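You operate a simulated robot arm through the tools that you are given. There is no shell and no other tool. Be economical: measure what you need, move in short steps, check, and stop when the job is done.

The job below is to be done with a simulated robot arm. You get a single attempt, and the scene is never put back.

JOB
Prove the air stand's relief on the red-band ball, then set 0.8 bar.
Fine: pump till the relief blows at 1.2 bar, then bleed; it sits on the air stand and stays there; draw the nozzle back with the pump at rest.

It is judged by the outcome, as a careful person would: the job done as asked, and still so three seconds after it is handed in. It fails if anything else is knocked over, pushed out of place, dropped, spilled or broken.

ROBOT AND FRAMES
A 7-joint arm with a two-finger parallel gripper, fixed in place. Base frame: the origin is at the foot of the arm, x ahead of it, y to its left, z up; the work surface is at about z = 72. Units: cm, degrees, N and s.
With the tool pointing down near the work surface it reaches from about 10 to 70 cm from the base axis. Its first joint turns from -115.0 to 115.0 degrees. Payload 3.91 kg.
Tool frame: the origin (TCP) lies between the finger pads and is the grasp point; the fingertips stand 3 cm ahead of it; z points along the fingers, y is the line along which they close. The gripper opens to 11 cm. The fingers are 2 cm wide and 1 cm thick; the gripper's body (4.8 by 11.2 cm) begins 5.5 cm behind the TCP.
Orientation is that of the tool frame in the base frame, as a unit quaternion [x, y, z, w]. With the fingers straight down and closing along the base's y, the tool's x points along the base's -x, its y along +y and its z along -z.

CONTROLS
- The arm moves only by the tool nudge_tool. Its arguments are lists of equal length, an entry for each row: "linear": the shift along the base's x, y, z in units of 50 mm (1.0 is 50 mm), a list of three; "angular": the turn, a rotation vector about the base's x, y, z in units of 5 degrees (1.0 is 5 degrees), a list of three; "claw": the gripper command, from -1 (fully open) to 1 (shut), values between in proportion. In form: {"linear": [[dx, dy, dz], ...], "angular": [[wx, wy, wz], ...], "claw": [claw, ...]}. A call has 1 to 10 rows; each row shifts and turns the commanded pose from where the row before left it. A call with a number of a shift or a turn outside -1 to 1 is refused whole. A row lasts 0.2 s, in which the tool goes at most 5 cm and 8.6 degrees; a call with a longer step from one row to the next is refused whole, and so is a gripper value outside its range. A pose out of reach is approached as far as the arm can. The call stops where the force on the tool passes 50 N (or 10 N more than at its start, if that is more) or the arm is blocked; 0.2 s more then pass. The fingers move at their own pace (about 10.8 cm/s each) and stop on an object; they squeeze with about 23 N. The grip force told is the motor's: it shows also when the fingers shut on nothing. Time passes only in rows, and 0.2 s behind the last, so rows that do not move let the fingers close. It gives the time, the measured TCP pose, the force on the tool (base axes), the opening and the grip force at its end, in the units of the frame above (readings bear some noise).
- Cameras (640 x 400 px; columns grow to the right, rows downward): "scene" is fixed at [40, -50.12, 148.63]; the picture's right is [0.42, 0.91, 0.00], its down [0.81, -0.38, -0.45] and it looks along [-0.41, 0.19, -0.89] (base axes); focal length 214 px, centre (320, 200). "wrist" rides on the gripper at [-3.6, 0, -5.7] in the tool frame; the picture's right is [0.00, -1.00, 0.00], its down [0.97, 0.00, -0.24] and it looks along [0.24, 0.00, 0.97] (tool axes); focal length 218 px, centre (320, 200). There is no depth. A picture from a camera that has moved, and an enlarged one, comes with that camera's place and axes in the base frame and with its lens.
- camera(camera): a new picture of that camera. It takes no simulated time.
- slide_trunk(by): slides the trunk up (or, below 0, down) by that many cm; the arm rides with it, the base frame stays. It gives what a move gives, with no picture.
- close_up(camera, box): a new picture of the part [left, top, right, bottom] of that camera's present view, enlarged. It takes no simulated time.
- sign_off(): hands the job in; it is judged then, once.

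Go step by step. Nothing tells you positions but the pictures and the camera data: compare them with the known pose of the tool, close in by small moves and look again before you grip or let go. The budget is 120 turns and 68 pictures, counting those below and the enlarged ones. Unless the task says otherwise, let go and move clear before handing in, and close with one line.

The tools are called after ">>>" as name(argument=value, ...) on one line, values as JSON. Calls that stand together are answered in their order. nudge_tool: Moves the arm, as the interface text tells. Its arguments: {"type":"object","properties":{"linear":{"type":"array","items":{"type":"array","items":{"type":"number"}}},"angular":{"type":"array","items":{"type":"array","items":{"type":"number"}}},"claw":{"type":"array","items":{"type":"number"}}},"required":["linear","angular","claw"]} The other tools are called the same way: slide_trunk (by) slides the trunk up or down; camera (camera) takes a picture; close_up (camera, box) takes an enlarged picture of a part of a camera's view; sign_off () hands the job in.

At the start:

```text
t: 0.0
tool_pos: [26.06, -30.83, 121.87]
tcp_rot: [0.001, 1.0, 0.0, 0.0]
ft_force: [-0.5, -0.4, -0.3]
finger_gap: 11.0
finger_force: 0.1
trunk travel left (down, up): [-85.0, 14.0]
```

scene: 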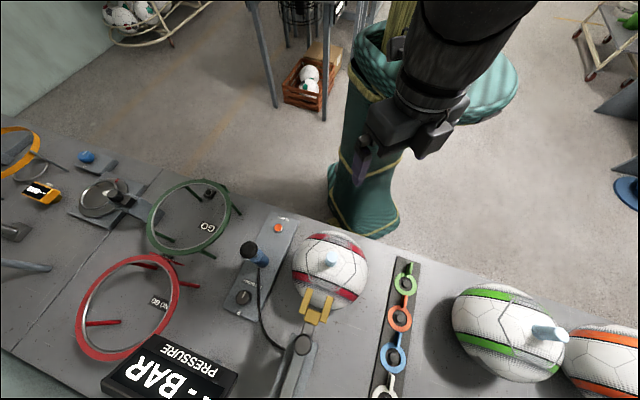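
wrist: 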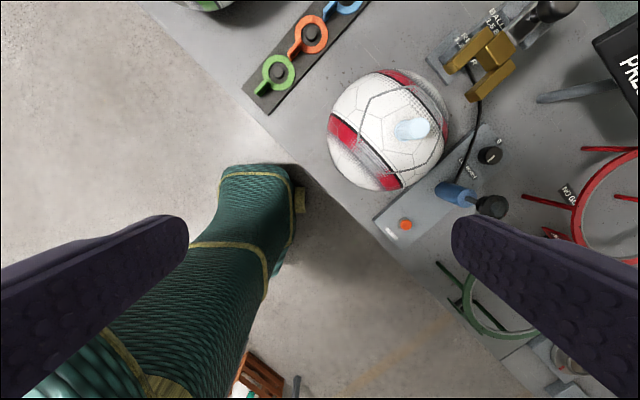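

The red-band ball seems to sit on the air stand, with a pump panel (lever/knob/button) and a nozzle slide near it. I'll look at the details first.

>>> close_up(camera="scene", box=[210, 200, 410, 400])

>>> close_up(camera="wrist", box=[340, 0, 640, 260])

>>> close_up(camera="scene", box=[60, 240, 320, 400])

```text
2.00 times, centred on (310, 300) of scene
camera zoom: at [40.0, -50.12, 148.63], right [0.42, 0.91, 0.0], down [0.81, -0.38, -0.45], along [-0.41, 0.19, -0.89], focal length 429 px, centre (340, 0)
```

zoom: 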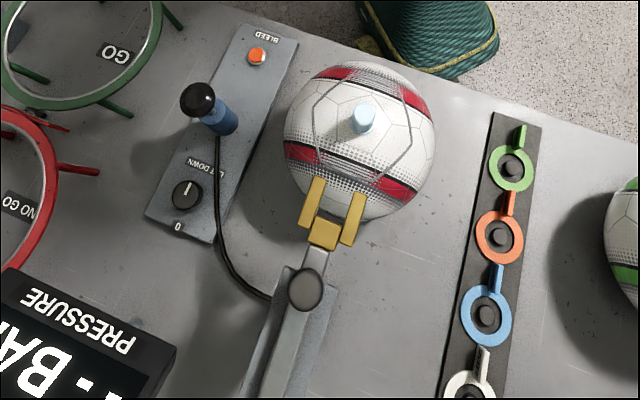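

```text
1.54 times, centred on (490, 130) of wrist
camera zoom: at [29.7, -30.9, 127.73], right [0.0, -1.0, 0.0], down [-0.97, 0.0, 0.24], along [-0.24, 0.0, -0.97], focal length 336 px, centre (58, 308)
```

zoom: 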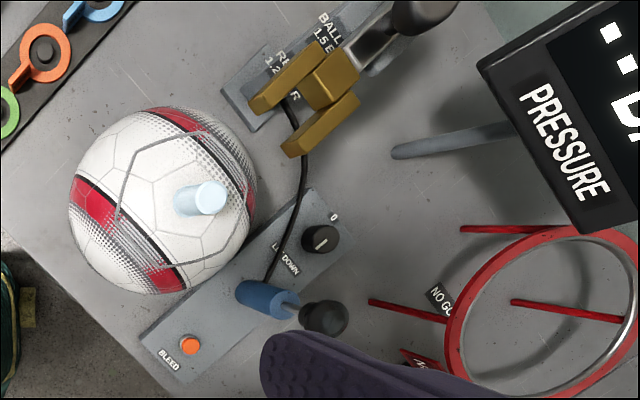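

```text
2.46 times, centred on (190, 320) of scene
camera zoom: at [40.0, -50.12, 148.63], right [0.42, 0.91, 0.0], down [0.81, -0.38, -0.45], along [-0.41, 0.19, -0.89], focal length 528 px, centre (640, -95)
```

zoom: 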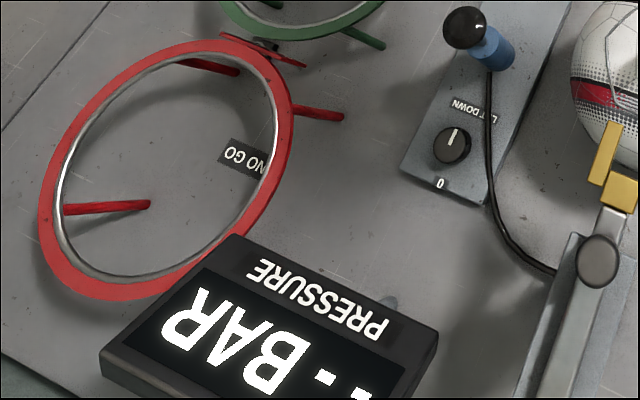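

The red ball appears to sit on a cup with a horizontal nozzle slide (yellow fork, black knob) aimed at it; the pump, let-down dial and bleed button are on the plate beside it. I'll move the wrist camera to see the slide and labels better.

>>> nudge_tool(linear=[[0.9, -0.2, 0], [0.9, -0.2, 0], [0.9, -0.2, 0], [0.9, -0.3, 0], [0.4, -0.3, 0]], angular=[[0, 0, 0], [0, 0, 0], [0, 0, 0], [0, 0, 0], [0, 0, 0]], claw=[-1, -1, -1, -1, -1])

>>> camera(camera="wrist")

>>> camera(camera="scene")

```text
t: 1.2
tool_pos: [46.25, -36.87, 122.02]
tcp_rot: [0.0, 1.0, 0.0, 0.0]
ft_force: [-0.2, -1.3, -0.4]
finger_gap: 11.01
finger_force: 0.0
trunk travel left (down, up): [-85.0, 14.0]
```

```text
62 pictures are left
camera wrist: at [49.78, -36.98, 127.79], right [0.0, -1.0, 0.0], down [-0.97, 0.0, 0.24], along [-0.24, 0.0, -0.97], focal length 218 px, centre (320, 200)
```

wrist: 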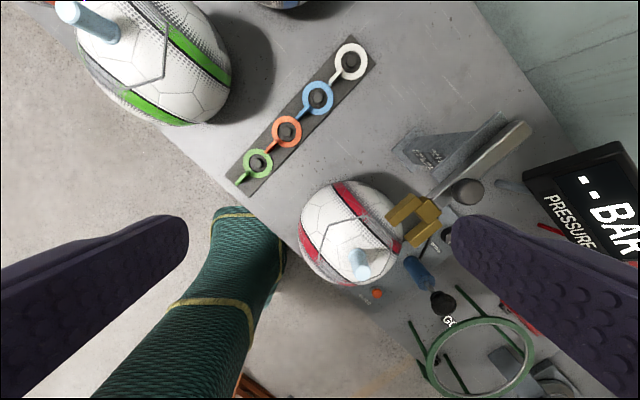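

```text
61 pictures are left
```

scene: 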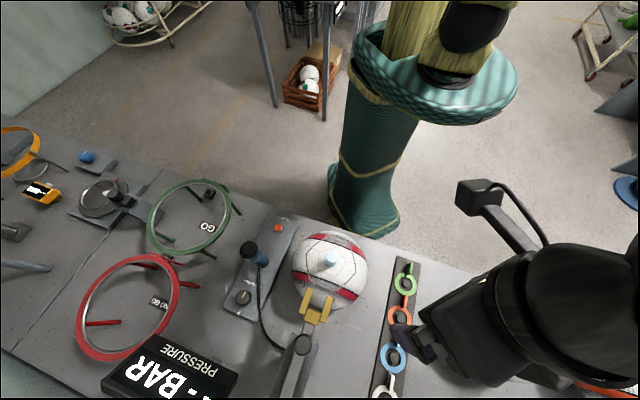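

>>> close_up(camera="wrist", box=[280, 90, 560, 310])

```text
1.82 times, centred on (420, 200) of wrist
camera zoom: at [49.78, -36.98, 127.79], right [0.0, -1.0, 0.0], down [-0.97, 0.0, 0.24], along [-0.24, 0.0, -0.97], focal length 397 px, centre (138, 200)
```

zoom: 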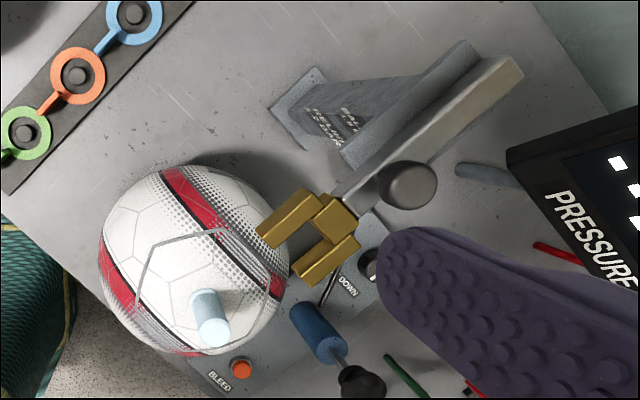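

The black knob on the nozzle carriage is at about (44.3, −56.4, 99.7), the ball's stem top at (31.9, −43.0, 99.4), and the yellow fork (z≈97) slides along (−0.68, 0.73) to straddle that stem. The pump knob is near (19, −62, 89) and the bleed button near (10, −53, 74). I'll turn the gripper to the slide's axis and look closer.

>>> nudge_tool(linear=[[-0.04, -0.36, 0], [-0.04, -0.36, 0], [-0.04, -0.36, 0], [-0.04, -0.36, 0], [-0.04, -0.36, 0], [-0.04, -0.36, 0], [-0.04, -0.36, -0.2], [-0.04, -0.36, -0.4], [-0.04, -0.36, -0.4]], angular=[[0, 0, 0.95], [0, 0, 0.95], [0, 0, 0.95], [0, 0, 0.95], [0, 0, 0.95], [0, 0, 0.95], [0, 0, 0.95], [0, 0, 0.95], [0, 0, 0.95]], claw=[-1, -1, -1, -1, -1, -1, -1, -1, -1])

>>> camera(camera="wrist")

>>> camera(camera="scene")

```text
t: 3.2
tool_pos: [44.21, -53.37, 116.88]
tcp_rot: [-0.365, 0.931, 0.001, 0.0]
ft_force: [-0.3, 0.0, 0.3]
finger_gap: 11.01
finger_force: 0.0
trunk travel left (down, up): [-85.0, 14.0]
```

```text
59 pictures are left
camera wrist: at [46.84, -50.88, 122.59], right [0.68, -0.73, 0.0], down [-0.71, -0.66, 0.24], along [-0.18, -0.16, -0.97], focal length 218 px, centre (320, 200)
```

wrist: 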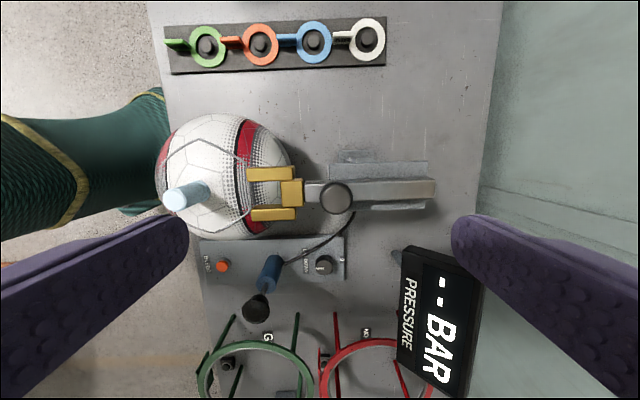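

```text
58 pictures are left
```

scene: 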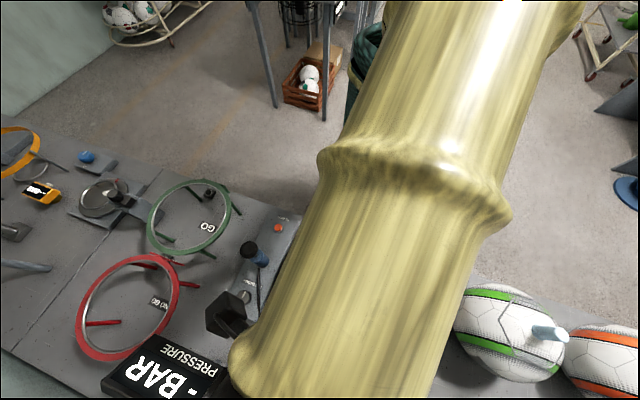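

>>> close_up(camera="wrist", box=[150, 100, 450, 290])

```text
2.11 times, centred on (300, 195) of wrist
camera zoom: at [46.84, -50.88, 122.59], right [0.68, -0.73, 0.0], down [-0.71, -0.66, 0.24], along [-0.18, -0.16, -0.97], focal length 460 px, centre (362, 210)
```

zoom: 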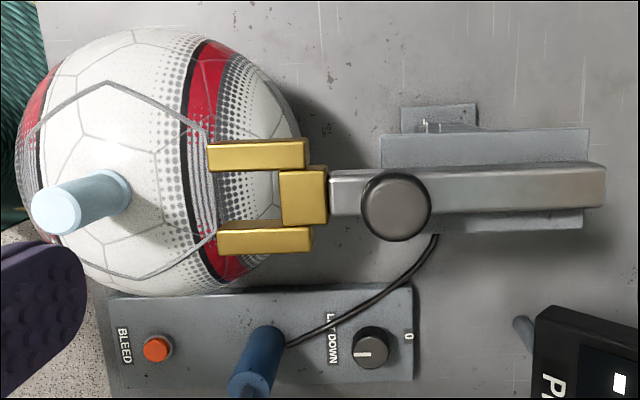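

The view is now square with the stand: fork and stem are in line. I'll tilt the wrist for a side view to judge the heights of knob, bar and stem.

>>> nudge_tool(linear=[[0.2, 0.25, 0], [0.2, 0.25, 0], [0.2, 0.25, 0], [0.2, 0.25, 0], [0.2, 0.25, 0], [0.2, 0.25, -0.2], [0.2, 0.25, -0.4], [0.2, 0.25, -0.4], [0.1, 0.1, -0.4], [0, 0, -0.4]], angular=[[-0.68, 0.73, 0], [-0.68, 0.73, 0], [-0.68, 0.73, 0], [-0.68, 0.73, 0], [-0.68, 0.73, 0], [-0.68, 0.73, 0], [-0.68, 0.73, 0], [-0.68, 0.73, 0], [-0.68, 0.73, 0], [-0.68, 0.73, 0]], claw=[-1, -1, -1, -1, -1, -1, -1, -1, -1, -1])

>>> camera(camera="wrist")

```text
t: 5.4
tool_pos: [53.0, -42.71, 107.81]
tcp_rot: [-0.332, 0.843, -0.156, -0.393]
ft_force: [-0.3, 0.3, 0.4]
finger_gap: 11.0
finger_force: 0.0
trunk travel left (down, up): [-85.0, 14.0]
```

```text
56 pictures are left
camera wrist: at [57.88, -38.18, 108.78], right [0.68, -0.73, 0.0], down [-0.32, -0.3, 0.9], along [-0.66, -0.61, -0.44], focal length 218 px, centre (320, 200)
```

wrist: 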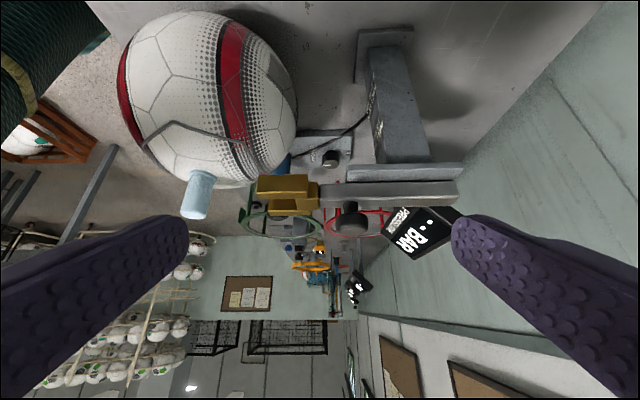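

>>> close_up(camera="wrist", box=[160, 20, 480, 260])

>>> close_up(camera="wrist", box=[330, 20, 450, 110])

```text
1.67 times, centred on (320, 140) of wrist
camera zoom: at [57.88, -38.18, 108.78], right [0.68, -0.73, 0.0], down [-0.32, -0.3, 0.9], along [-0.66, -0.61, -0.44], focal length 364 px, centre (320, 300)
```

zoom: 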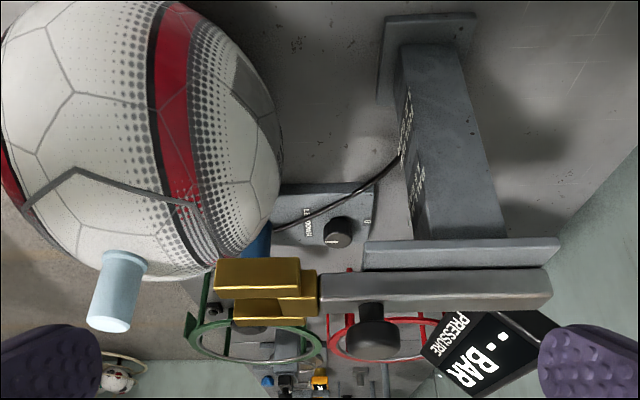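

```text
4.44 times, centred on (390, 65) of wrist
camera zoom: at [57.88, -38.18, 108.78], right [0.68, -0.73, 0.0], down [-0.32, -0.3, 0.9], along [-0.66, -0.61, -0.44], focal length 970 px, centre (9, 800)
```

zoom: 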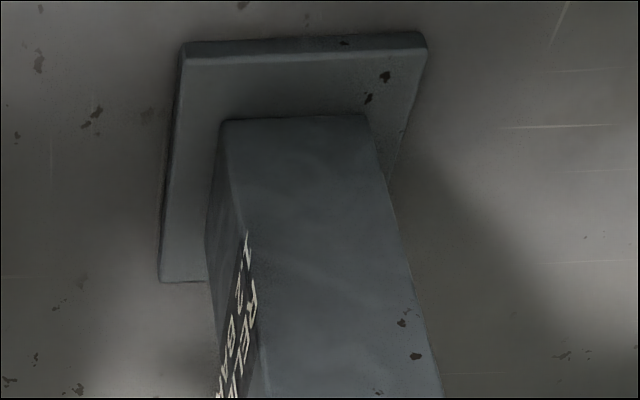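

Side view: the knob is a mushroom cap (≈97.8–99.7) on a stem on the bar (top ≈96.6); the fork will pass around the ball's stem. I'll go back upright above the knob.

>>> nudge_tool(linear=[[-0.178, -0.268, 0.1], [-0.178, -0.268, 0.1], [-0.178, -0.268, 0], [-0.178, -0.268, 0], [-0.178, -0.268, 0], [-0.178, -0.268, 0], [-0.178, -0.268, 0], [-0.178, -0.268, 0], [-0.178, -0.268, 0], [-0.178, -0.268, 0]], angular=[[0.68, -0.73, 0], [0.68, -0.73, 0], [0.68, -0.73, 0], [0.68, -0.73, 0], [0.68, -0.73, 0], [0.68, -0.73, 0], [0.68, -0.73, 0], [0.68, -0.73, 0], [0.68, -0.73, 0], [0.68, -0.73, 0]], claw=[-1, -1, -1, -1, -1, -1, -1, -1, -0.5, -0.3])

>>> camera(camera="wrist")

```text
t: 7.6
tool_pos: [43.7, -56.11, 108.8]
tcp_rot: [-0.365, 0.931, 0.001, 0.0]
ft_force: [0.1, -0.1, -1.2]
finger_gap: 7.13
finger_force: 0.2
trunk travel left (down, up): [-85.0, 14.0]
```

```text
53 pictures are left
camera wrist: at [46.36, -53.71, 114.6], right [0.68, -0.73, 0.0], down [-0.71, -0.66, 0.24], along [-0.18, -0.16, -0.97], focal length 218 px, centre (320, 200)
```

wrist: 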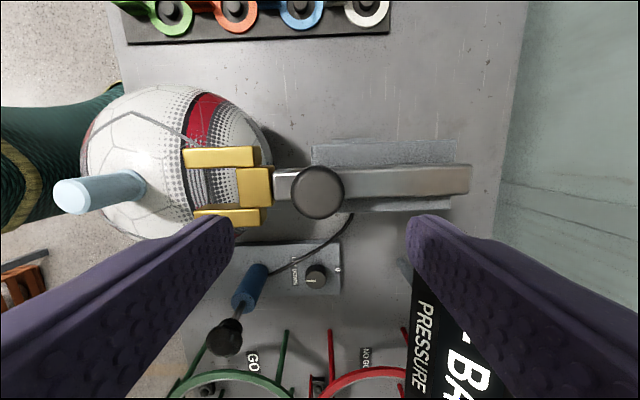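

Tool is over the knob to within half a centimetre. I'll centre, descend around the cap and close.

>>> nudge_tool(linear=[[0.03, 0.06, -0.5], [0.02, 0.02, -0.5], [0, 0, -0.4], [0, 0, -0.3], [0, 0, 0], [0, 0, 0], [0, 0, 0]], angular=[[0, 0, 0], [0, 0, 0], [0, 0, 0], [0, 0, 0], [0, 0, 0], [0, 0, 0], [0, 0, 0]], claw=[-0.3, -0.3, -0.3, -0.3, -0.3, 0.5, 1])

>>> camera(camera="wrist")

```text
t: 8.7
tool_pos: [44.42, -55.84, 101.62]
tcp_rot: [-0.364, 0.931, -0.008, 0.003]
ft_force: [-5.8, 8.0, 26.2]
finger_gap: 7.73
finger_force: 5.7
trunk travel left (down, up): [-85.0, 14.0]
stopped in row 5: the force on the tool passed its limit (the readings are from after the stop); the commanded pose is now the measured one
```

```text
52 pictures are left
camera wrist: at [46.95, -53.23, 107.4], right [0.68, -0.73, 0.02], down [-0.72, -0.65, 0.24], along [-0.17, -0.18, -0.97], focal length 218 px, centre (320, 200)
```

wrist: 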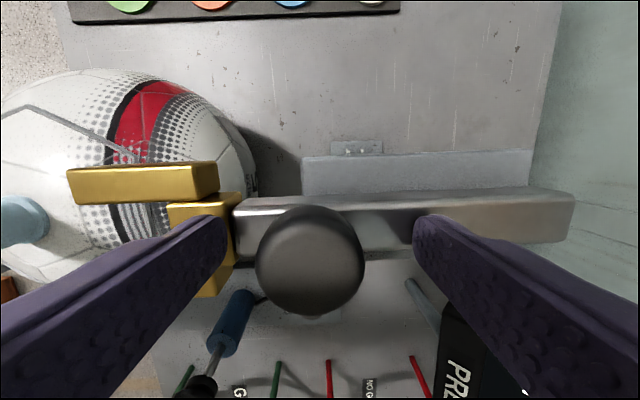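

A finger tip landed on the fork's crossbar. I'll lift, narrow the opening, and re-measure the knob.

>>> nudge_tool(linear=[[0, 0, 0.4], [0, 0, 0.2], [-0.05, 0, 0], [0, 0, 0]], angular=[[0, 0, 0], [0, 0, 0], [0, 0, 0], [0, 0, 0]], claw=[-0.3, -0.1, 0.12, 0.12])

>>> camera(camera="wrist")

```text
t: 9.7
tool_pos: [44.12, -55.82, 104.03]
tcp_rot: [-0.364, 0.931, -0.007, 0.002]
ft_force: [-0.2, -0.9, 0.7]
finger_gap: 4.84
finger_force: 0.1
trunk travel left (down, up): [-85.0, 14.0]
```

```text
51 pictures are left
camera wrist: at [46.76, -53.35, 109.88], right [0.68, -0.73, 0.01], down [-0.71, -0.66, 0.24], along [-0.17, -0.17, -0.97], focal length 218 px, centre (320, 200)
```

wrist: 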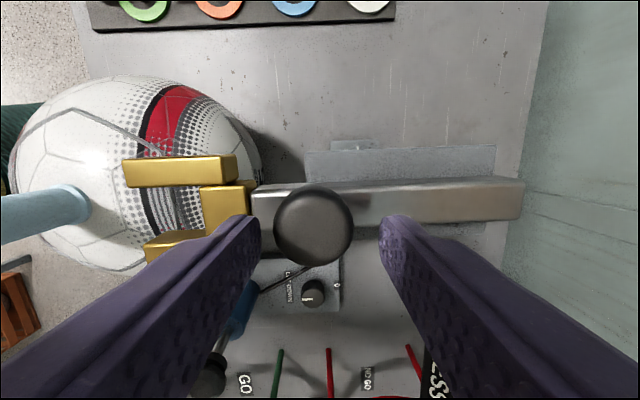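

Knob centre is about 0.3 cm to the ball side of the tool; I'll correct, go down and close on it.

>>> nudge_tool(linear=[[-0.08, 0.01, 0], [0, 0, -0.3], [0, 0, -0.3], [0, 0, -0.06], [0, 0, 0], [0, 0, 0], [0, 0, 0]], angular=[[0, 0, 0], [0, 0, 0], [0, 0, 0], [0, 0, 0], [0, 0, 0], [0, 0, 0], [0, 0, 0]], claw=[0.14, 0.14, 0.14, 0.14, 0.5, 1, 1])

>>> camera(camera="wrist")

```text
t: 11.3
tool_pos: [43.9, -55.76, 101.46]
tcp_rot: [-0.364, 0.931, -0.012, 0.003]
ft_force: [-1.6, 2.9, 19.5]
finger_gap: 3.41
finger_force: 22.9
trunk travel left (down, up): [-85.0, 14.0]
stopped in row 7: the force on the tool passed its limit (the readings are from after the stop); the commanded pose is now the measured one
```

```text
50 pictures are left
camera wrist: at [46.43, -53.26, 107.38], right [0.68, -0.73, 0.02], down [-0.72, -0.65, 0.24], along [-0.16, -0.18, -0.97], focal length 218 px, centre (320, 200)
```

wrist: 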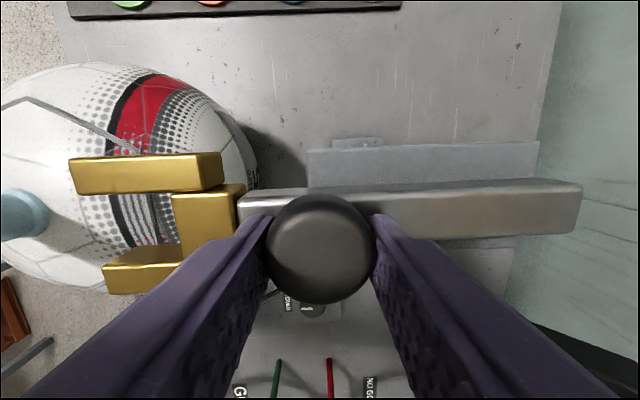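

The cap is gripped (3.4 cm); tips rest lightly on the bar. I'll ease up slightly and slide the carriage towards the ball, gently.

>>> nudge_tool(linear=[[0, 0, 0.05], [0, 0, 0.02], [-0.136, 0.147, 0], [-0.136, 0.147, 0], [-0.136, 0.147, 0]], angular=[[0, 0, 0], [0, 0, 0], [0, 0, 0], [0, 0, 0], [0, 0, 0]], claw=[1, 1, 1, 1, 1])

>>> camera(camera="wrist")

```text
t: 12.5
tool_pos: [41.78, -53.69, 101.66]
tcp_rot: [-0.364, 0.931, -0.01, 0.003]
ft_force: [1.5, 3.3, 15.1]
finger_gap: 3.35
finger_force: 44.6
trunk travel left (down, up): [-85.0, 14.0]
```

```text
49 pictures are left
camera wrist: at [44.33, -51.16, 107.37], right [0.68, -0.73, 0.02], down [-0.72, -0.65, 0.24], along [-0.17, -0.18, -0.97], focal length 218 px, centre (320, 200)
```

wrist: 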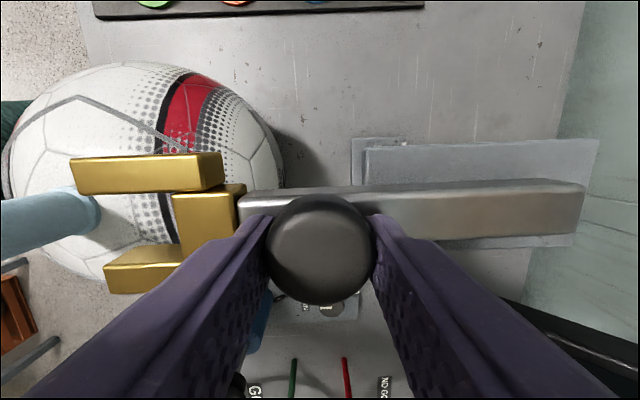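

It slides smoothly and the stem is centred between the prongs. Continuing.

>>> nudge_tool(linear=[[-0.136, 0.147, 0.02], [-0.136, 0.147, 0], [-0.136, 0.147, 0], [-0.136, 0.147, 0]], angular=[[0, 0, 0], [0, 0, 0], [0, 0, 0], [0, 0, 0]], claw=[1, 1, 1, 1])

>>> camera(camera="wrist")

```text
t: 13.5
tool_pos: [39.0, -50.84, 101.52]
tcp_rot: [-0.364, 0.931, -0.009, 0.002]
ft_force: [-4.6, -3.8, 1.3]
finger_gap: 3.39
finger_force: 45.3
trunk travel left (down, up): [-85.0, 14.0]
```

```text
48 pictures are left
camera wrist: at [41.56, -48.39, 107.37], right [0.68, -0.74, 0.02], down [-0.72, -0.65, 0.24], along [-0.17, -0.18, -0.97], focal length 218 px, centre (320, 200)
```

wrist: 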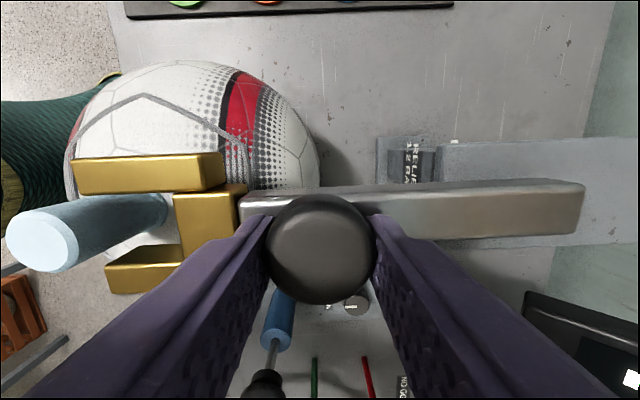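

The stem is between the prongs, nearly at the crossbar. Small steps now, watching force.

>>> nudge_tool(linear=[[-0.068, 0.074, 0], [-0.068, 0.074, 0], [-0.068, 0.074, 0]], angular=[[0, 0, 0], [0, 0, 0], [0, 0, 0]], claw=[1, 1, 1])

>>> camera(camera="wrist")

```text
t: 14.3
tool_pos: [37.93, -49.94, 101.54]
tcp_rot: [-0.364, 0.931, -0.009, 0.002]
ft_force: [-10.4, -10.2, -3.7]
finger_gap: 3.38
finger_force: 45.6
trunk travel left (down, up): [-85.0, 14.0]
```

```text
47 pictures are left
camera wrist: at [40.54, -47.37, 107.37], right [0.68, -0.73, 0.02], down [-0.72, -0.65, 0.24], along [-0.17, -0.18, -0.97], focal length 218 px, centre (320, 200)
```

wrist: 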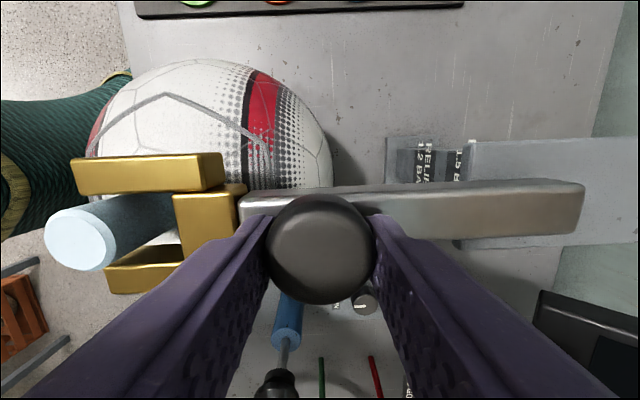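

Lateral force shows the rail runs slightly more along x than I command; I'll correct and go on in small steps.

>>> nudge_tool(linear=[[-0.05, -0.045, 0.0], [-0.072, 0.069, 0], [-0.072, 0.069, 0]], angular=[[0, 0, 0], [0, 0, 0], [0, 0, 0]], claw=[1, 1, 1])

>>> camera(camera="wrist")

>>> camera(camera="scene")

```text
t: 15.1
tool_pos: [37.23, -49.07, 101.66]
tcp_rot: [-0.364, 0.931, -0.009, 0.004]
ft_force: [-1.0, -2.0, 0.6]
finger_gap: 3.38
finger_force: 45.2
trunk travel left (down, up): [-85.0, 14.0]
```

```text
46 pictures are left
camera wrist: at [39.77, -46.62, 107.38], right [0.68, -0.73, 0.02], down [-0.72, -0.66, 0.24], along [-0.16, -0.18, -0.97], focal length 218 px, centre (320, 200)
```

wrist: 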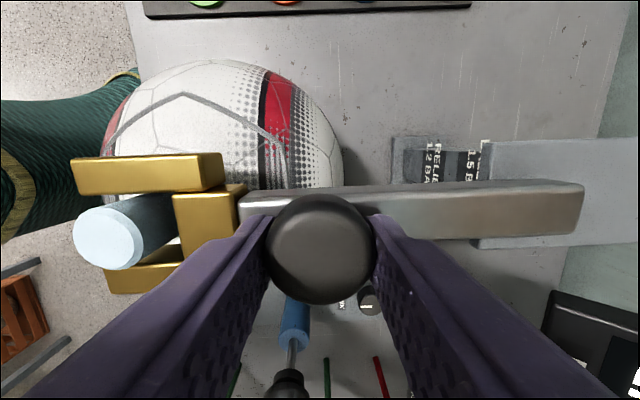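

```text
45 pictures are left
```

scene: 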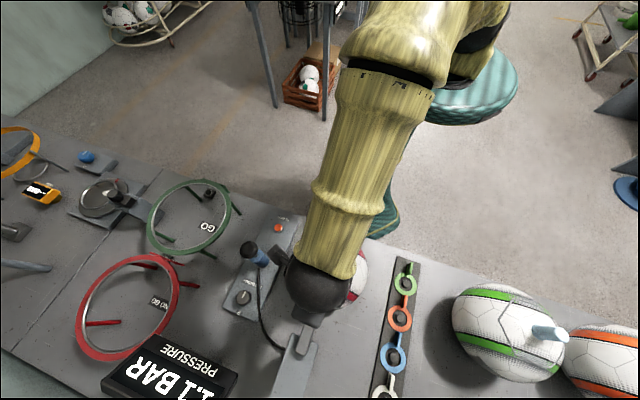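

The display has come alive (nozzle connected). Let me read it.

>>> close_up(camera="scene", box=[100, 320, 250, 400])

```text
4.27 times, centred on (175, 360) of scene
camera zoom: at [40.0, -50.12, 148.63], right [0.42, 0.91, 0.0], down [0.81, -0.38, -0.45], along [-0.41, 0.19, -0.89], focal length 915 px, centre (939, -483)
```

zoom: 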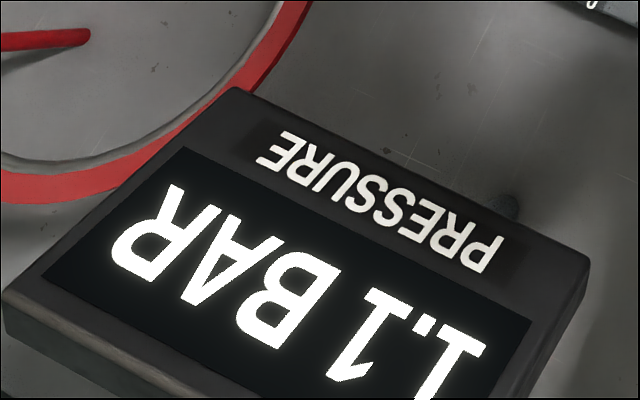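

1.1 bar shown: the nozzle is connected. I'll let go of the knob, rise, and move over to the pump.

>>> nudge_tool(linear=[[0, 0, 0], [0, 0, 0], [0, 0, 0.5], [0, 0, 0.7], [0, 0, 0.9], [0, 0, 0.3]], angular=[[0, 0, 0], [0, 0, 0], [0, 0, 0], [0, 0, 0], [0, 0, 0], [0, 0, 0]], claw=[0.12, 0.12, 0.12, 0.12, 0.0, -0.2])

>>> nudge_tool(linear=[[-0.4, -0.3, 0], [-0.5, -0.4, 0], [-0.6, -0.45, 0], [-0.6, -0.45, 0], [-0.6, -0.45, 0], [-0.6, -0.35, 0], [-0.35, -0.2, -0.3]], angular=[[0, 0, 0], [0, 0, 0], [0, 0, 0], [0, 0, 0], [0, 0, 0], [0, 0, 0], [0, 0, 0]], claw=[-0.2, -0.2, -0.2, -0.2, -0.2, -0.2, -0.2])

>>> camera(camera="wrist")

>>> camera(camera="scene")

```text
t: 16.5
tool_pos: [36.91, -49.22, 113.76]
tcp_rot: [-0.364, 0.931, -0.01, 0.003]
ft_force: [0.2, 0.7, 0.1]
finger_gap: 6.59
finger_force: 0.0
trunk travel left (down, up): [-85.0, 14.0]
```

```text
t: 18.1
tool_pos: [18.85, -62.38, 112.16]
tcp_rot: [-0.364, 0.931, -0.009, 0.003]
ft_force: [-0.1, -0.5, -0.1]
finger_gap: 6.61
finger_force: 0.0
trunk travel left (down, up): [-85.0, 14.0]
```

```text
43 pictures are left
camera wrist: at [21.46, -59.83, 117.96], right [0.68, -0.73, 0.02], down [-0.72, -0.65, 0.24], along [-0.17, -0.18, -0.97], focal length 218 px, centre (320, 200)
```

wrist: 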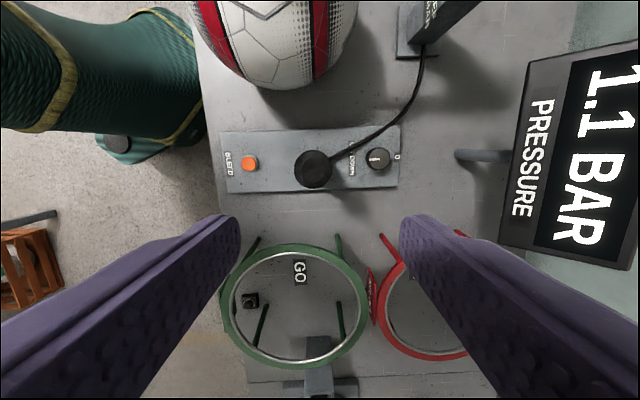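

```text
42 pictures are left
```

scene: 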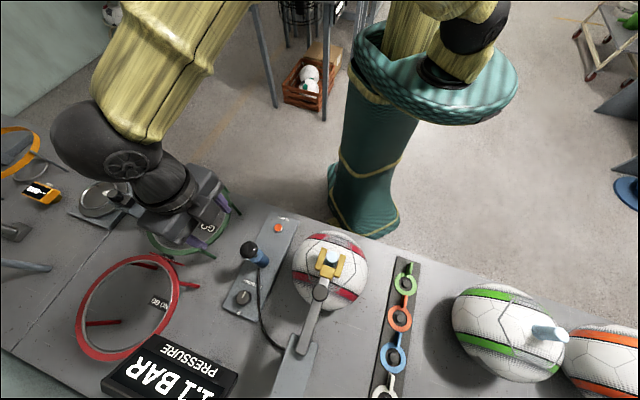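

The pump knob is at about (19.2, −61.4, top ≈91.5). I'll descend part-way over it and check.

>>> nudge_tool(linear=[[0.07, 0.2, -0.4], [0, 0, -0.7], [0, 0, -0.8], [0, 0, -0.6], [0, 0, -0.3]], angular=[[0, 0, 0], [0, 0, 0], [0, 0, 0], [0, 0, 0], [0, 0, 0]], claw=[-0.2, -0.2, -0.2, -0.2, -0.2])

>>> camera(camera="wrist")

```text
t: 19.3
tool_pos: [19.24, -61.3, 97.97]
tcp_rot: [-0.364, 0.931, -0.009, 0.003]
ft_force: [-0.2, 0.0, -0.5]
finger_gap: 6.6
finger_force: 0.1
trunk travel left (down, up): [-85.0, 14.0]
```

```text
41 pictures are left
camera wrist: at [21.78, -58.74, 103.84], right [0.68, -0.73, 0.02], down [-0.72, -0.65, 0.24], along [-0.17, -0.18, -0.97], focal length 218 px, centre (320, 200)
```

wrist: 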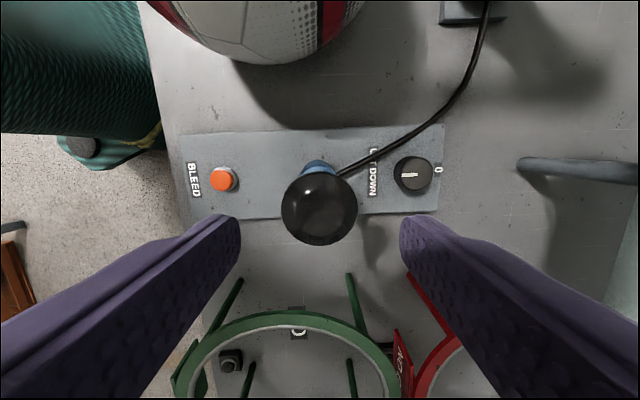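

Centring on the knob and lowering around it, then closing.

>>> nudge_tool(linear=[[-0.05, -0.07, -0.2], [0, 0, -0.4], [0, 0, -0.4], [0, 0, -0.1], [0, 0, 0], [0, 0, 0], [0, 0, 0]], angular=[[0, 0, 0], [0, 0, 0], [0, 0, 0], [0, 0, 0], [0, 0, 0], [0, 0, 0], [0, 0, 0]], claw=[-0.4, -0.4, -0.4, -0.4, 0.4, 1, 1])

>>> camera(camera="wrist")

```text
t: 20.9
tool_pos: [18.97, -61.51, 92.57]
tcp_rot: [-0.364, 0.931, -0.009, 0.002]
ft_force: [-2.3, 4.2, -1.4]
finger_gap: 4.68
finger_force: 45.3
trunk travel left (down, up): [-85.0, 14.0]
```

```text
40 pictures are left
camera wrist: at [21.54, -59.08, 98.44], right [0.68, -0.73, 0.02], down [-0.72, -0.65, 0.24], along [-0.17, -0.18, -0.97], focal length 218 px, centre (320, 200)
```

wrist: 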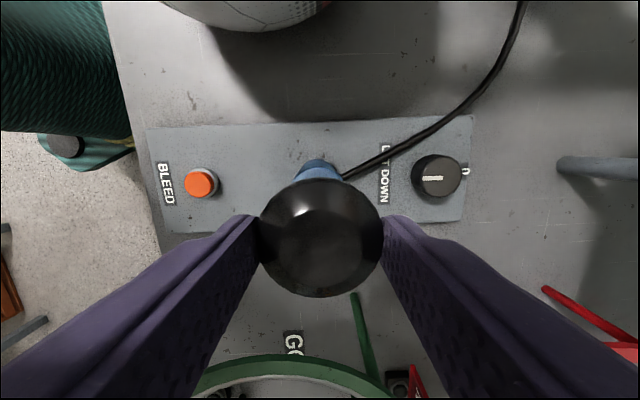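

Knob gripped. First stroke down, slowly, to learn the travel.

>>> nudge_tool(linear=[[0, 0, -0.2], [0, 0, -0.2], [0, 0, -0.2]], angular=[[0, 0, 0], [0, 0, 0], [0, 0, 0]], claw=[1, 1, 1])

>>> close_up(camera="scene", box=[90, 220, 310, 400])

```text
t: 21.7
tool_pos: [18.91, -61.54, 89.69]
tcp_rot: [-0.365, 0.931, -0.01, 0.001]
ft_force: [-5.2, 1.2, 5.3]
finger_gap: 4.69
finger_force: 44.7
trunk travel left (down, up): [-85.0, 14.0]
```

```text
2.22 times, centred on (200, 310) of scene
camera zoom: at [40.0, -50.12, 148.63], right [0.42, 0.91, 0.0], down [0.81, -0.38, -0.45], along [-0.41, 0.19, -0.89], focal length 477 px, centre (587, -44)
```

zoom: 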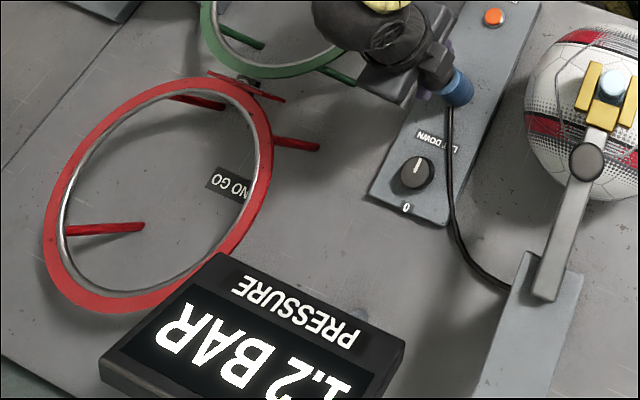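

It reads 1.2 already. I'll finish this stroke to the bottom and look for signs of relief.

>>> nudge_tool(linear=[[0, 0, -0.1], [0, 0, -0.1]], angular=[[0, 0, 0], [0, 0, 0]], claw=[1, 1])

>>> close_up(camera="scene", box=[90, 220, 310, 400])

```text
t: 22.3
tool_pos: [18.96, -61.55, 88.96]
tcp_rot: [-0.364, 0.931, -0.01, 0.002]
ft_force: [-4.2, 6.0, 7.7]
finger_gap: 4.7
finger_force: 44.9
trunk travel left (down, up): [-85.0, 14.0]
```

```text
2.22 times, centred on (200, 310) of scene
camera zoom: at [40.0, -50.12, 148.63], right [0.42, 0.91, 0.0], down [0.81, -0.38, -0.45], along [-0.41, 0.19, -0.89], focal length 477 px, centre (587, -44)
```

zoom: 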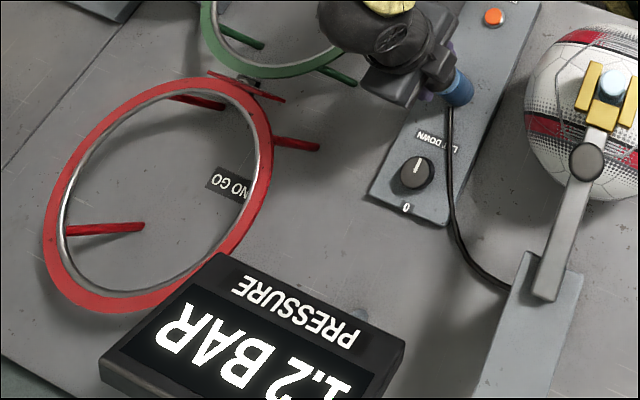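

Still 1.2. I'll go up and make another gentle stroke, watching that it doesn't exceed 1.2.

>>> nudge_tool(linear=[[0, 0, 0.2], [0, 0, 0.2], [0, 0, 0.2], [0, 0, 0.12], [0, 0, -0.2], [0, 0, -0.2], [0, 0, -0.2], [0, 0, -0.1]], angular=[[0, 0, 0], [0, 0, 0], [0, 0, 0], [0, 0, 0], [0, 0, 0], [0, 0, 0], [0, 0, 0], [0, 0, 0]], claw=[1, 1, 1, 1, 1, 1, 1, 1])

>>> camera(camera="scene")

>>> camera(camera="wrist")

```text
t: 24.1
tool_pos: [18.94, -61.66, 88.77]
tcp_rot: [-0.365, 0.931, -0.01, 0.002]
ft_force: [0.4, -4.6, 7.2]
finger_gap: 4.68
finger_force: 44.8
trunk travel left (down, up): [-85.0, 14.0]
```

```text
37 pictures are left
```

scene: 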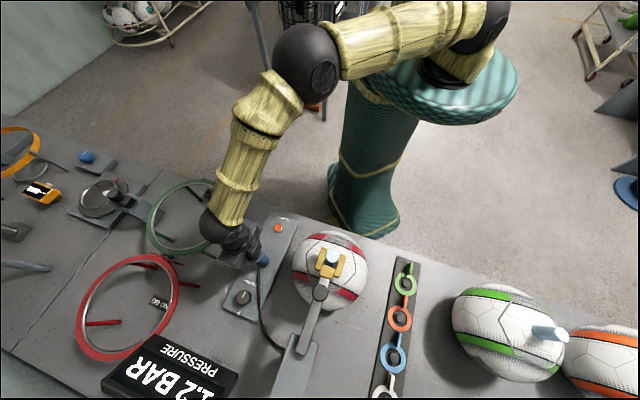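

```text
36 pictures are left
camera wrist: at [21.53, -59.06, 94.62], right [0.68, -0.73, 0.02], down [-0.72, -0.65, 0.24], along [-0.17, -0.18, -0.97], focal length 218 px, centre (320, 200)
```

wrist: 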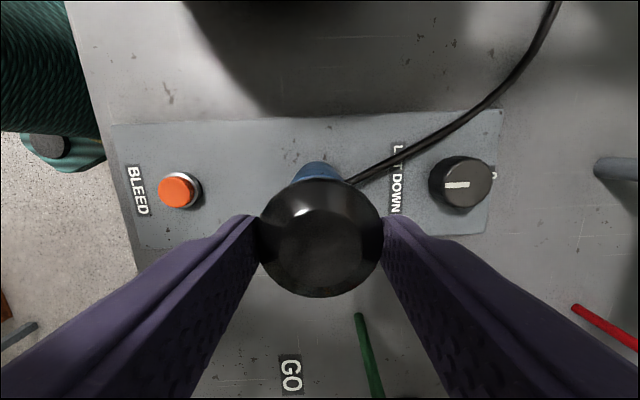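

Still 1.2 after a second full stroke. One or two more strokes to make certain the relief is capping it.

>>> nudge_tool(linear=[[0, 0, 0.2], [0, 0, 0.2], [0, 0, 0.2], [0, 0, 0.14], [0, 0, -0.2], [0, 0, -0.2], [0, 0, -0.2], [0, 0, -0.14]], angular=[[0, 0, 0], [0, 0, 0], [0, 0, 0], [0, 0, 0], [0, 0, 0], [0, 0, 0], [0, 0, 0], [0, 0, 0]], claw=[1, 1, 1, 1, 1, 1, 1, 1])

>>> close_up(camera="scene", box=[90, 220, 370, 400])

```text
t: 25.9
tool_pos: [19.0, -61.8, 88.94]
tcp_rot: [-0.364, 0.931, -0.011, 0.002]
ft_force: [-2.2, -0.6, 7.6]
finger_gap: 4.66
finger_force: 45.4
trunk travel left (down, up): [-85.0, 14.0]
```

```text
2.22 times, centred on (230, 310) of scene
camera zoom: at [40.0, -50.12, 148.63], right [0.42, 0.91, 0.0], down [0.81, -0.38, -0.45], along [-0.41, 0.19, -0.89], focal length 477 px, centre (520, -44)
```

zoom: 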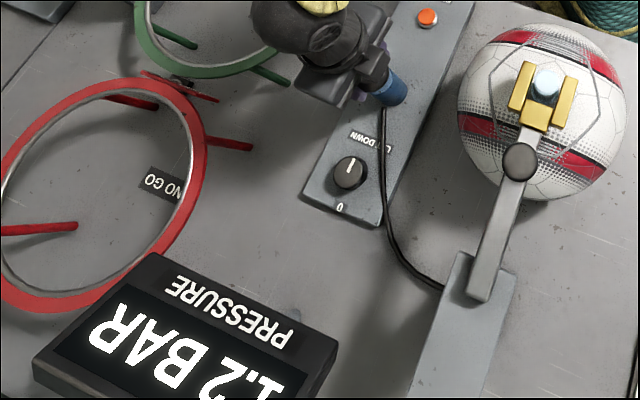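

Holding at 1.2 bar. I'll raise the handle and check the picture at top, to be sure the strokes are real.

>>> nudge_tool(linear=[[0, 0, 0.2], [0, 0, 0.2], [0, 0, 0.2], [0, 0, 0.14]], angular=[[0, 0, 0], [0, 0, 0], [0, 0, 0], [0, 0, 0]], claw=[1, 1, 1, 1])

>>> close_up(camera="scene", box=[90, 220, 370, 400])

```text
t: 26.9
tool_pos: [19.0, -61.53, 92.34]
tcp_rot: [-0.364, 0.931, -0.01, 0.002]
ft_force: [-1.2, -4.3, 1.7]
finger_gap: 4.72
finger_force: 45.3
trunk travel left (down, up): [-85.0, 14.0]
```

```text
2.22 times, centred on (230, 310) of scene
camera zoom: at [40.0, -50.12, 148.63], right [0.42, 0.91, 0.0], down [0.81, -0.38, -0.45], along [-0.41, 0.19, -0.89], focal length 477 px, centre (520, -44)
```

zoom: 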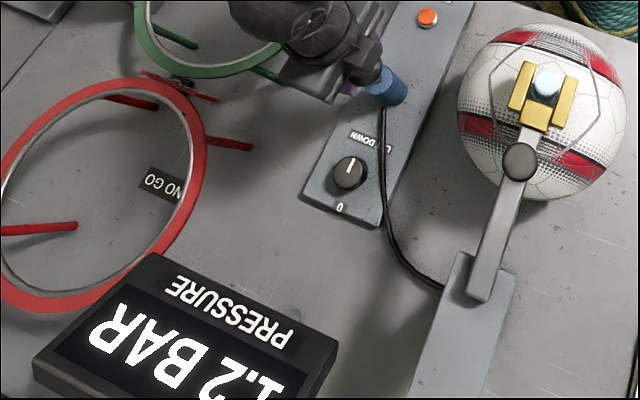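

Real strokes. Two more for certainty, then I'll check the display again.

>>> nudge_tool(linear=[[0, 0, -0.3], [0, 0, -0.3], [0, 0, -0.13], [0, 0, 0.37], [0, 0, 0.36], [0, 0, -0.3], [0, 0, -0.3], [0, 0, -0.13]], angular=[[0, 0, 0], [0, 0, 0], [0, 0, 0], [0, 0, 0], [0, 0, 0], [0, 0, 0], [0, 0, 0], [0, 0, 0]], claw=[1, 1, 1, 1, 1, 1, 1, 1])

>>> close_up(camera="scene", box=[90, 220, 370, 400])

```text
t: 28.7
tool_pos: [18.9, -61.63, 88.82]
tcp_rot: [-0.364, 0.931, -0.01, 0.002]
ft_force: [-5.0, -4.5, 7.5]
finger_gap: 4.66
finger_force: 44.4
trunk travel left (down, up): [-85.0, 14.0]
```

```text
2.22 times, centred on (230, 310) of scene
camera zoom: at [40.0, -50.12, 148.63], right [0.42, 0.91, 0.0], down [0.81, -0.38, -0.45], along [-0.41, 0.19, -0.89], focal length 477 px, centre (520, -44)
```

zoom: 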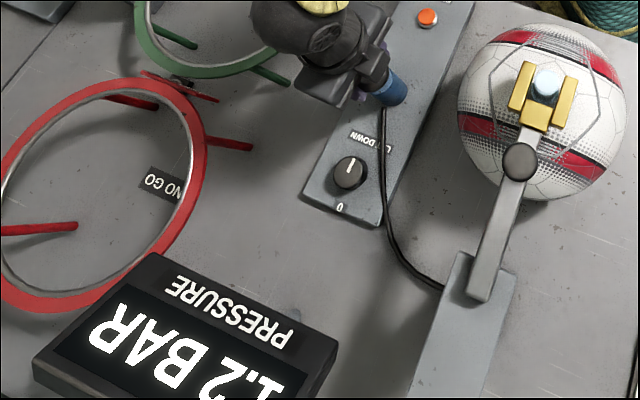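

Pinned at 1.2. One more batch of strokes for certainty, ending with the handle at the top (rest).

>>> nudge_tool(linear=[[0, 0, 0.37], [0, 0, 0.36], [0, 0, -0.37], [0, 0, -0.36], [0, 0, 0.37], [0, 0, 0.36], [0, 0, -0.37], [0, 0, -0.36], [0, 0, 0.37], [0, 0, 0.36]], angular=[[0, 0, 0], [0, 0, 0], [0, 0, 0], [0, 0, 0], [0, 0, 0], [0, 0, 0], [0, 0, 0], [0, 0, 0], [0, 0, 0], [0, 0, 0]], claw=[1, 1, 1, 1, 1, 1, 1, 1, 1, 1])

>>> nudge_tool(linear=[[0, 0, 0], [0, 0, 0], [0, 0, 0.4], [0, 0, 0.8], [-0.2, 0.2, 0.6], [-0.3, 0.3, 0], [-0.4, 0.4, 0], [-0.4, 0.4, 0], [-0.2, 0.2, 0]], angular=[[0, 0, 0], [0, 0, 0], [0, 0, 0], [0, 0, 0], [0, 0, 0], [0, 0, 0], [0, 0, 0], [0, 0, 0], [0, 0, 0]], claw=[-0.2, -0.3, -0.3, -0.3, 0, 1, 1, 1, 1])

>>> camera(camera="scene")

>>> camera(camera="wrist")

```text
t: 30.9
tool_pos: [19.02, -61.5, 92.41]
tcp_rot: [-0.365, 0.931, -0.008, 0.002]
ft_force: [-5.0, 3.3, 2.5]
finger_gap: 4.69
finger_force: 44.5
trunk travel left (down, up): [-85.0, 14.0]
```

```text
t: 32.9
tool_pos: [11.48, -54.17, 101.65]
tcp_rot: [-0.365, 0.931, -0.009, 0.002]
ft_force: [-0.2, 0.0, -0.8]
finger_gap: 0.0
finger_force: 22.7
trunk travel left (down, up): [-85.0, 14.0]
```

```text
32 pictures are left
```

scene: 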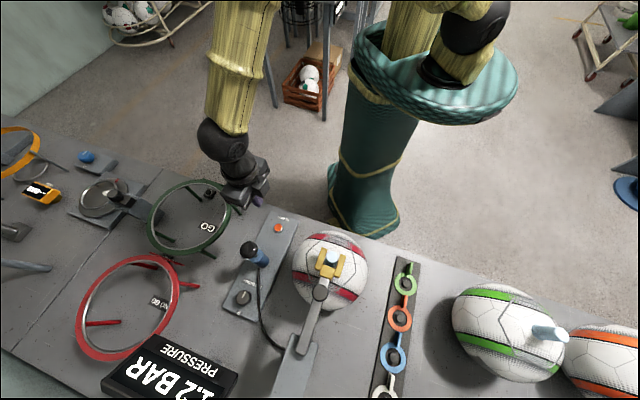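

```text
31 pictures are left
camera wrist: at [14.01, -51.53, 107.34], right [0.68, -0.73, 0.02], down [-0.72, -0.66, 0.24], along [-0.17, -0.18, -0.97], focal length 218 px, centre (320, 200)
```

wrist: 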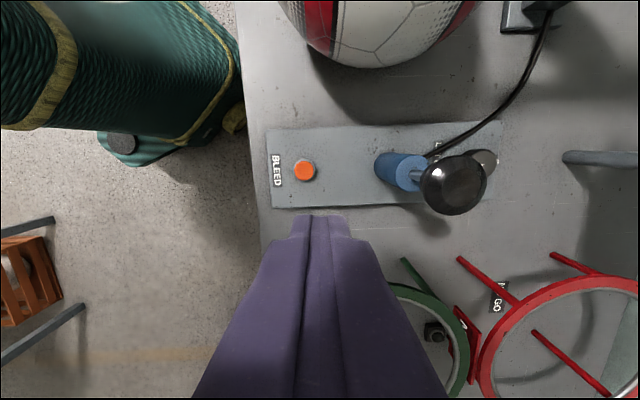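

Relief is proven (held at 1.2), pump handle at rest at top. Now over to the bleed button at about (10.1, −52.8), descending to check.

>>> nudge_tool(linear=[[-0.13, 0.14, -0.4], [-0.13, 0.13, -0.7], [0, 0, -0.7], [0, 0, -0.7], [0, 0, -0.6], [0, 0, -0.4]], angular=[[0, 0, 0], [0, 0, 0], [0, 0, 0], [0, 0, 0], [0, 0, 0], [0, 0, 0]], claw=[1, 1, 1, 1, 1, 1])

>>> camera(camera="wrist")

```text
t: 34.3
tool_pos: [10.33, -52.66, 84.13]
tcp_rot: [-0.365, 0.931, -0.009, 0.002]
ft_force: [-1.2, 0.0, -0.8]
finger_gap: 0.0
finger_force: 22.6
trunk travel left (down, up): [-85.0, 14.0]
```

```text
30 pictures are left
camera wrist: at [12.93, -50.19, 89.87], right [0.68, -0.73, 0.02], down [-0.72, -0.65, 0.24], along [-0.17, -0.18, -0.97], focal length 218 px, centre (320, 200)
```

wrist: 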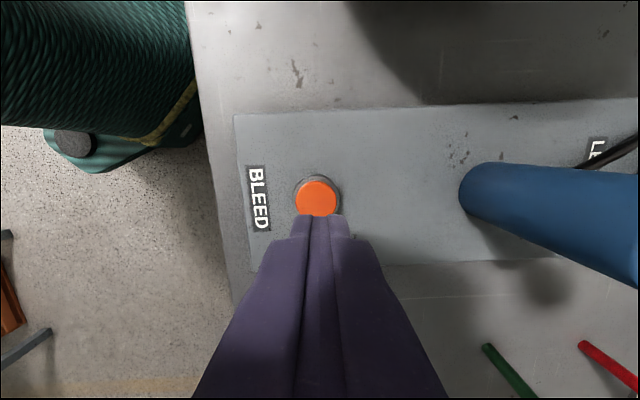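

Aligned on the button. I'll come down to just above it, then press in small steps.

>>> nudge_tool(linear=[[0, 0, -0.3], [0, 0, -0.3], [0, 0, -0.2]], angular=[[0, 0, 0], [0, 0, 0], [0, 0, 0]], claw=[1, 1, 1])

>>> close_up(camera="wrist", box=[220, 120, 420, 260])

```text
t: 35.1
tool_pos: [10.29, -52.79, 80.1]
tcp_rot: [-0.365, 0.931, -0.01, 0.002]
ft_force: [-0.5, 0.3, -0.7]
finger_gap: 0.01
finger_force: 23.3
trunk travel left (down, up): [-85.0, 14.0]
```

```text
2.86 times, centred on (320, 190) of wrist
camera zoom: at [12.86, -50.22, 85.88], right [0.68, -0.73, 0.02], down [-0.72, -0.65, 0.24], along [-0.17, -0.18, -0.97], focal length 624 px, centre (320, 229)
```

zoom: 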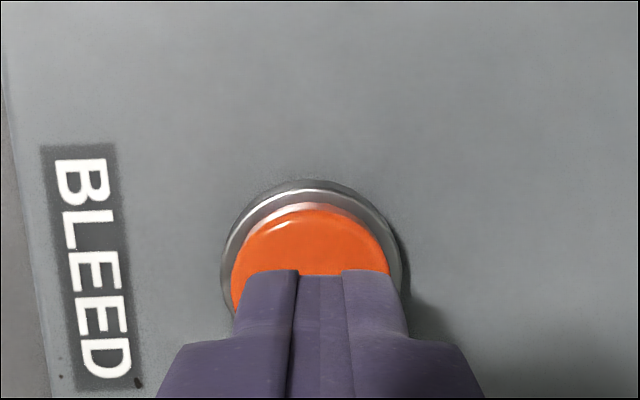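

>>> nudge_tool(linear=[[0, 0, -0.1], [0, 0, -0.06]], angular=[[0, 0, 0], [0, 0, 0]], claw=[1, 1])

>>> close_up(camera="scene", box=[90, 320, 250, 400])

```text
t: 35.7
tool_pos: [10.22, -52.75, 79.13]
tcp_rot: [-0.364, 0.931, -0.009, 0.003]
ft_force: [-0.5, 0.2, -0.2]
finger_gap: 0.0
finger_force: 23.0
trunk travel left (down, up): [-85.0, 14.0]
```

```text
4.00 times, centred on (170, 360) of scene
camera zoom: at [40.0, -50.12, 148.63], right [0.42, 0.91, 0.0], down [0.81, -0.38, -0.45], along [-0.41, 0.19, -0.89], focal length 858 px, centre (920, -440)
```

zoom: 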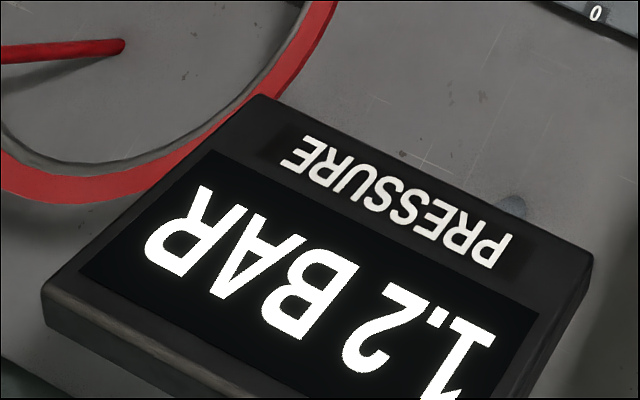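

Not touching yet. A little lower.

>>> nudge_tool(linear=[[0, 0, -0.06]], angular=[[0, 0, 0]], claw=[1])

>>> nudge_tool(linear=[[0, 0, -0.06]], angular=[[0, 0, 0]], claw=[1])

```text
t: 36.1
tool_pos: [10.33, -52.71, 78.91]
tcp_rot: [-0.364, 0.931, -0.009, 0.001]
ft_force: [0.5, 0.6, 0.1]
finger_gap: 0.02
finger_force: 23.5
trunk travel left (down, up): [-85.0, 14.0]
```

```text
t: 36.5
tool_pos: [10.21, -52.81, 78.45]
tcp_rot: [-0.364, 0.931, -0.009, 0.002]
ft_force: [1.9, 1.1, 1.8]
finger_gap: 0.02
finger_force: 22.7
trunk travel left (down, up): [-85.0, 14.0]
```

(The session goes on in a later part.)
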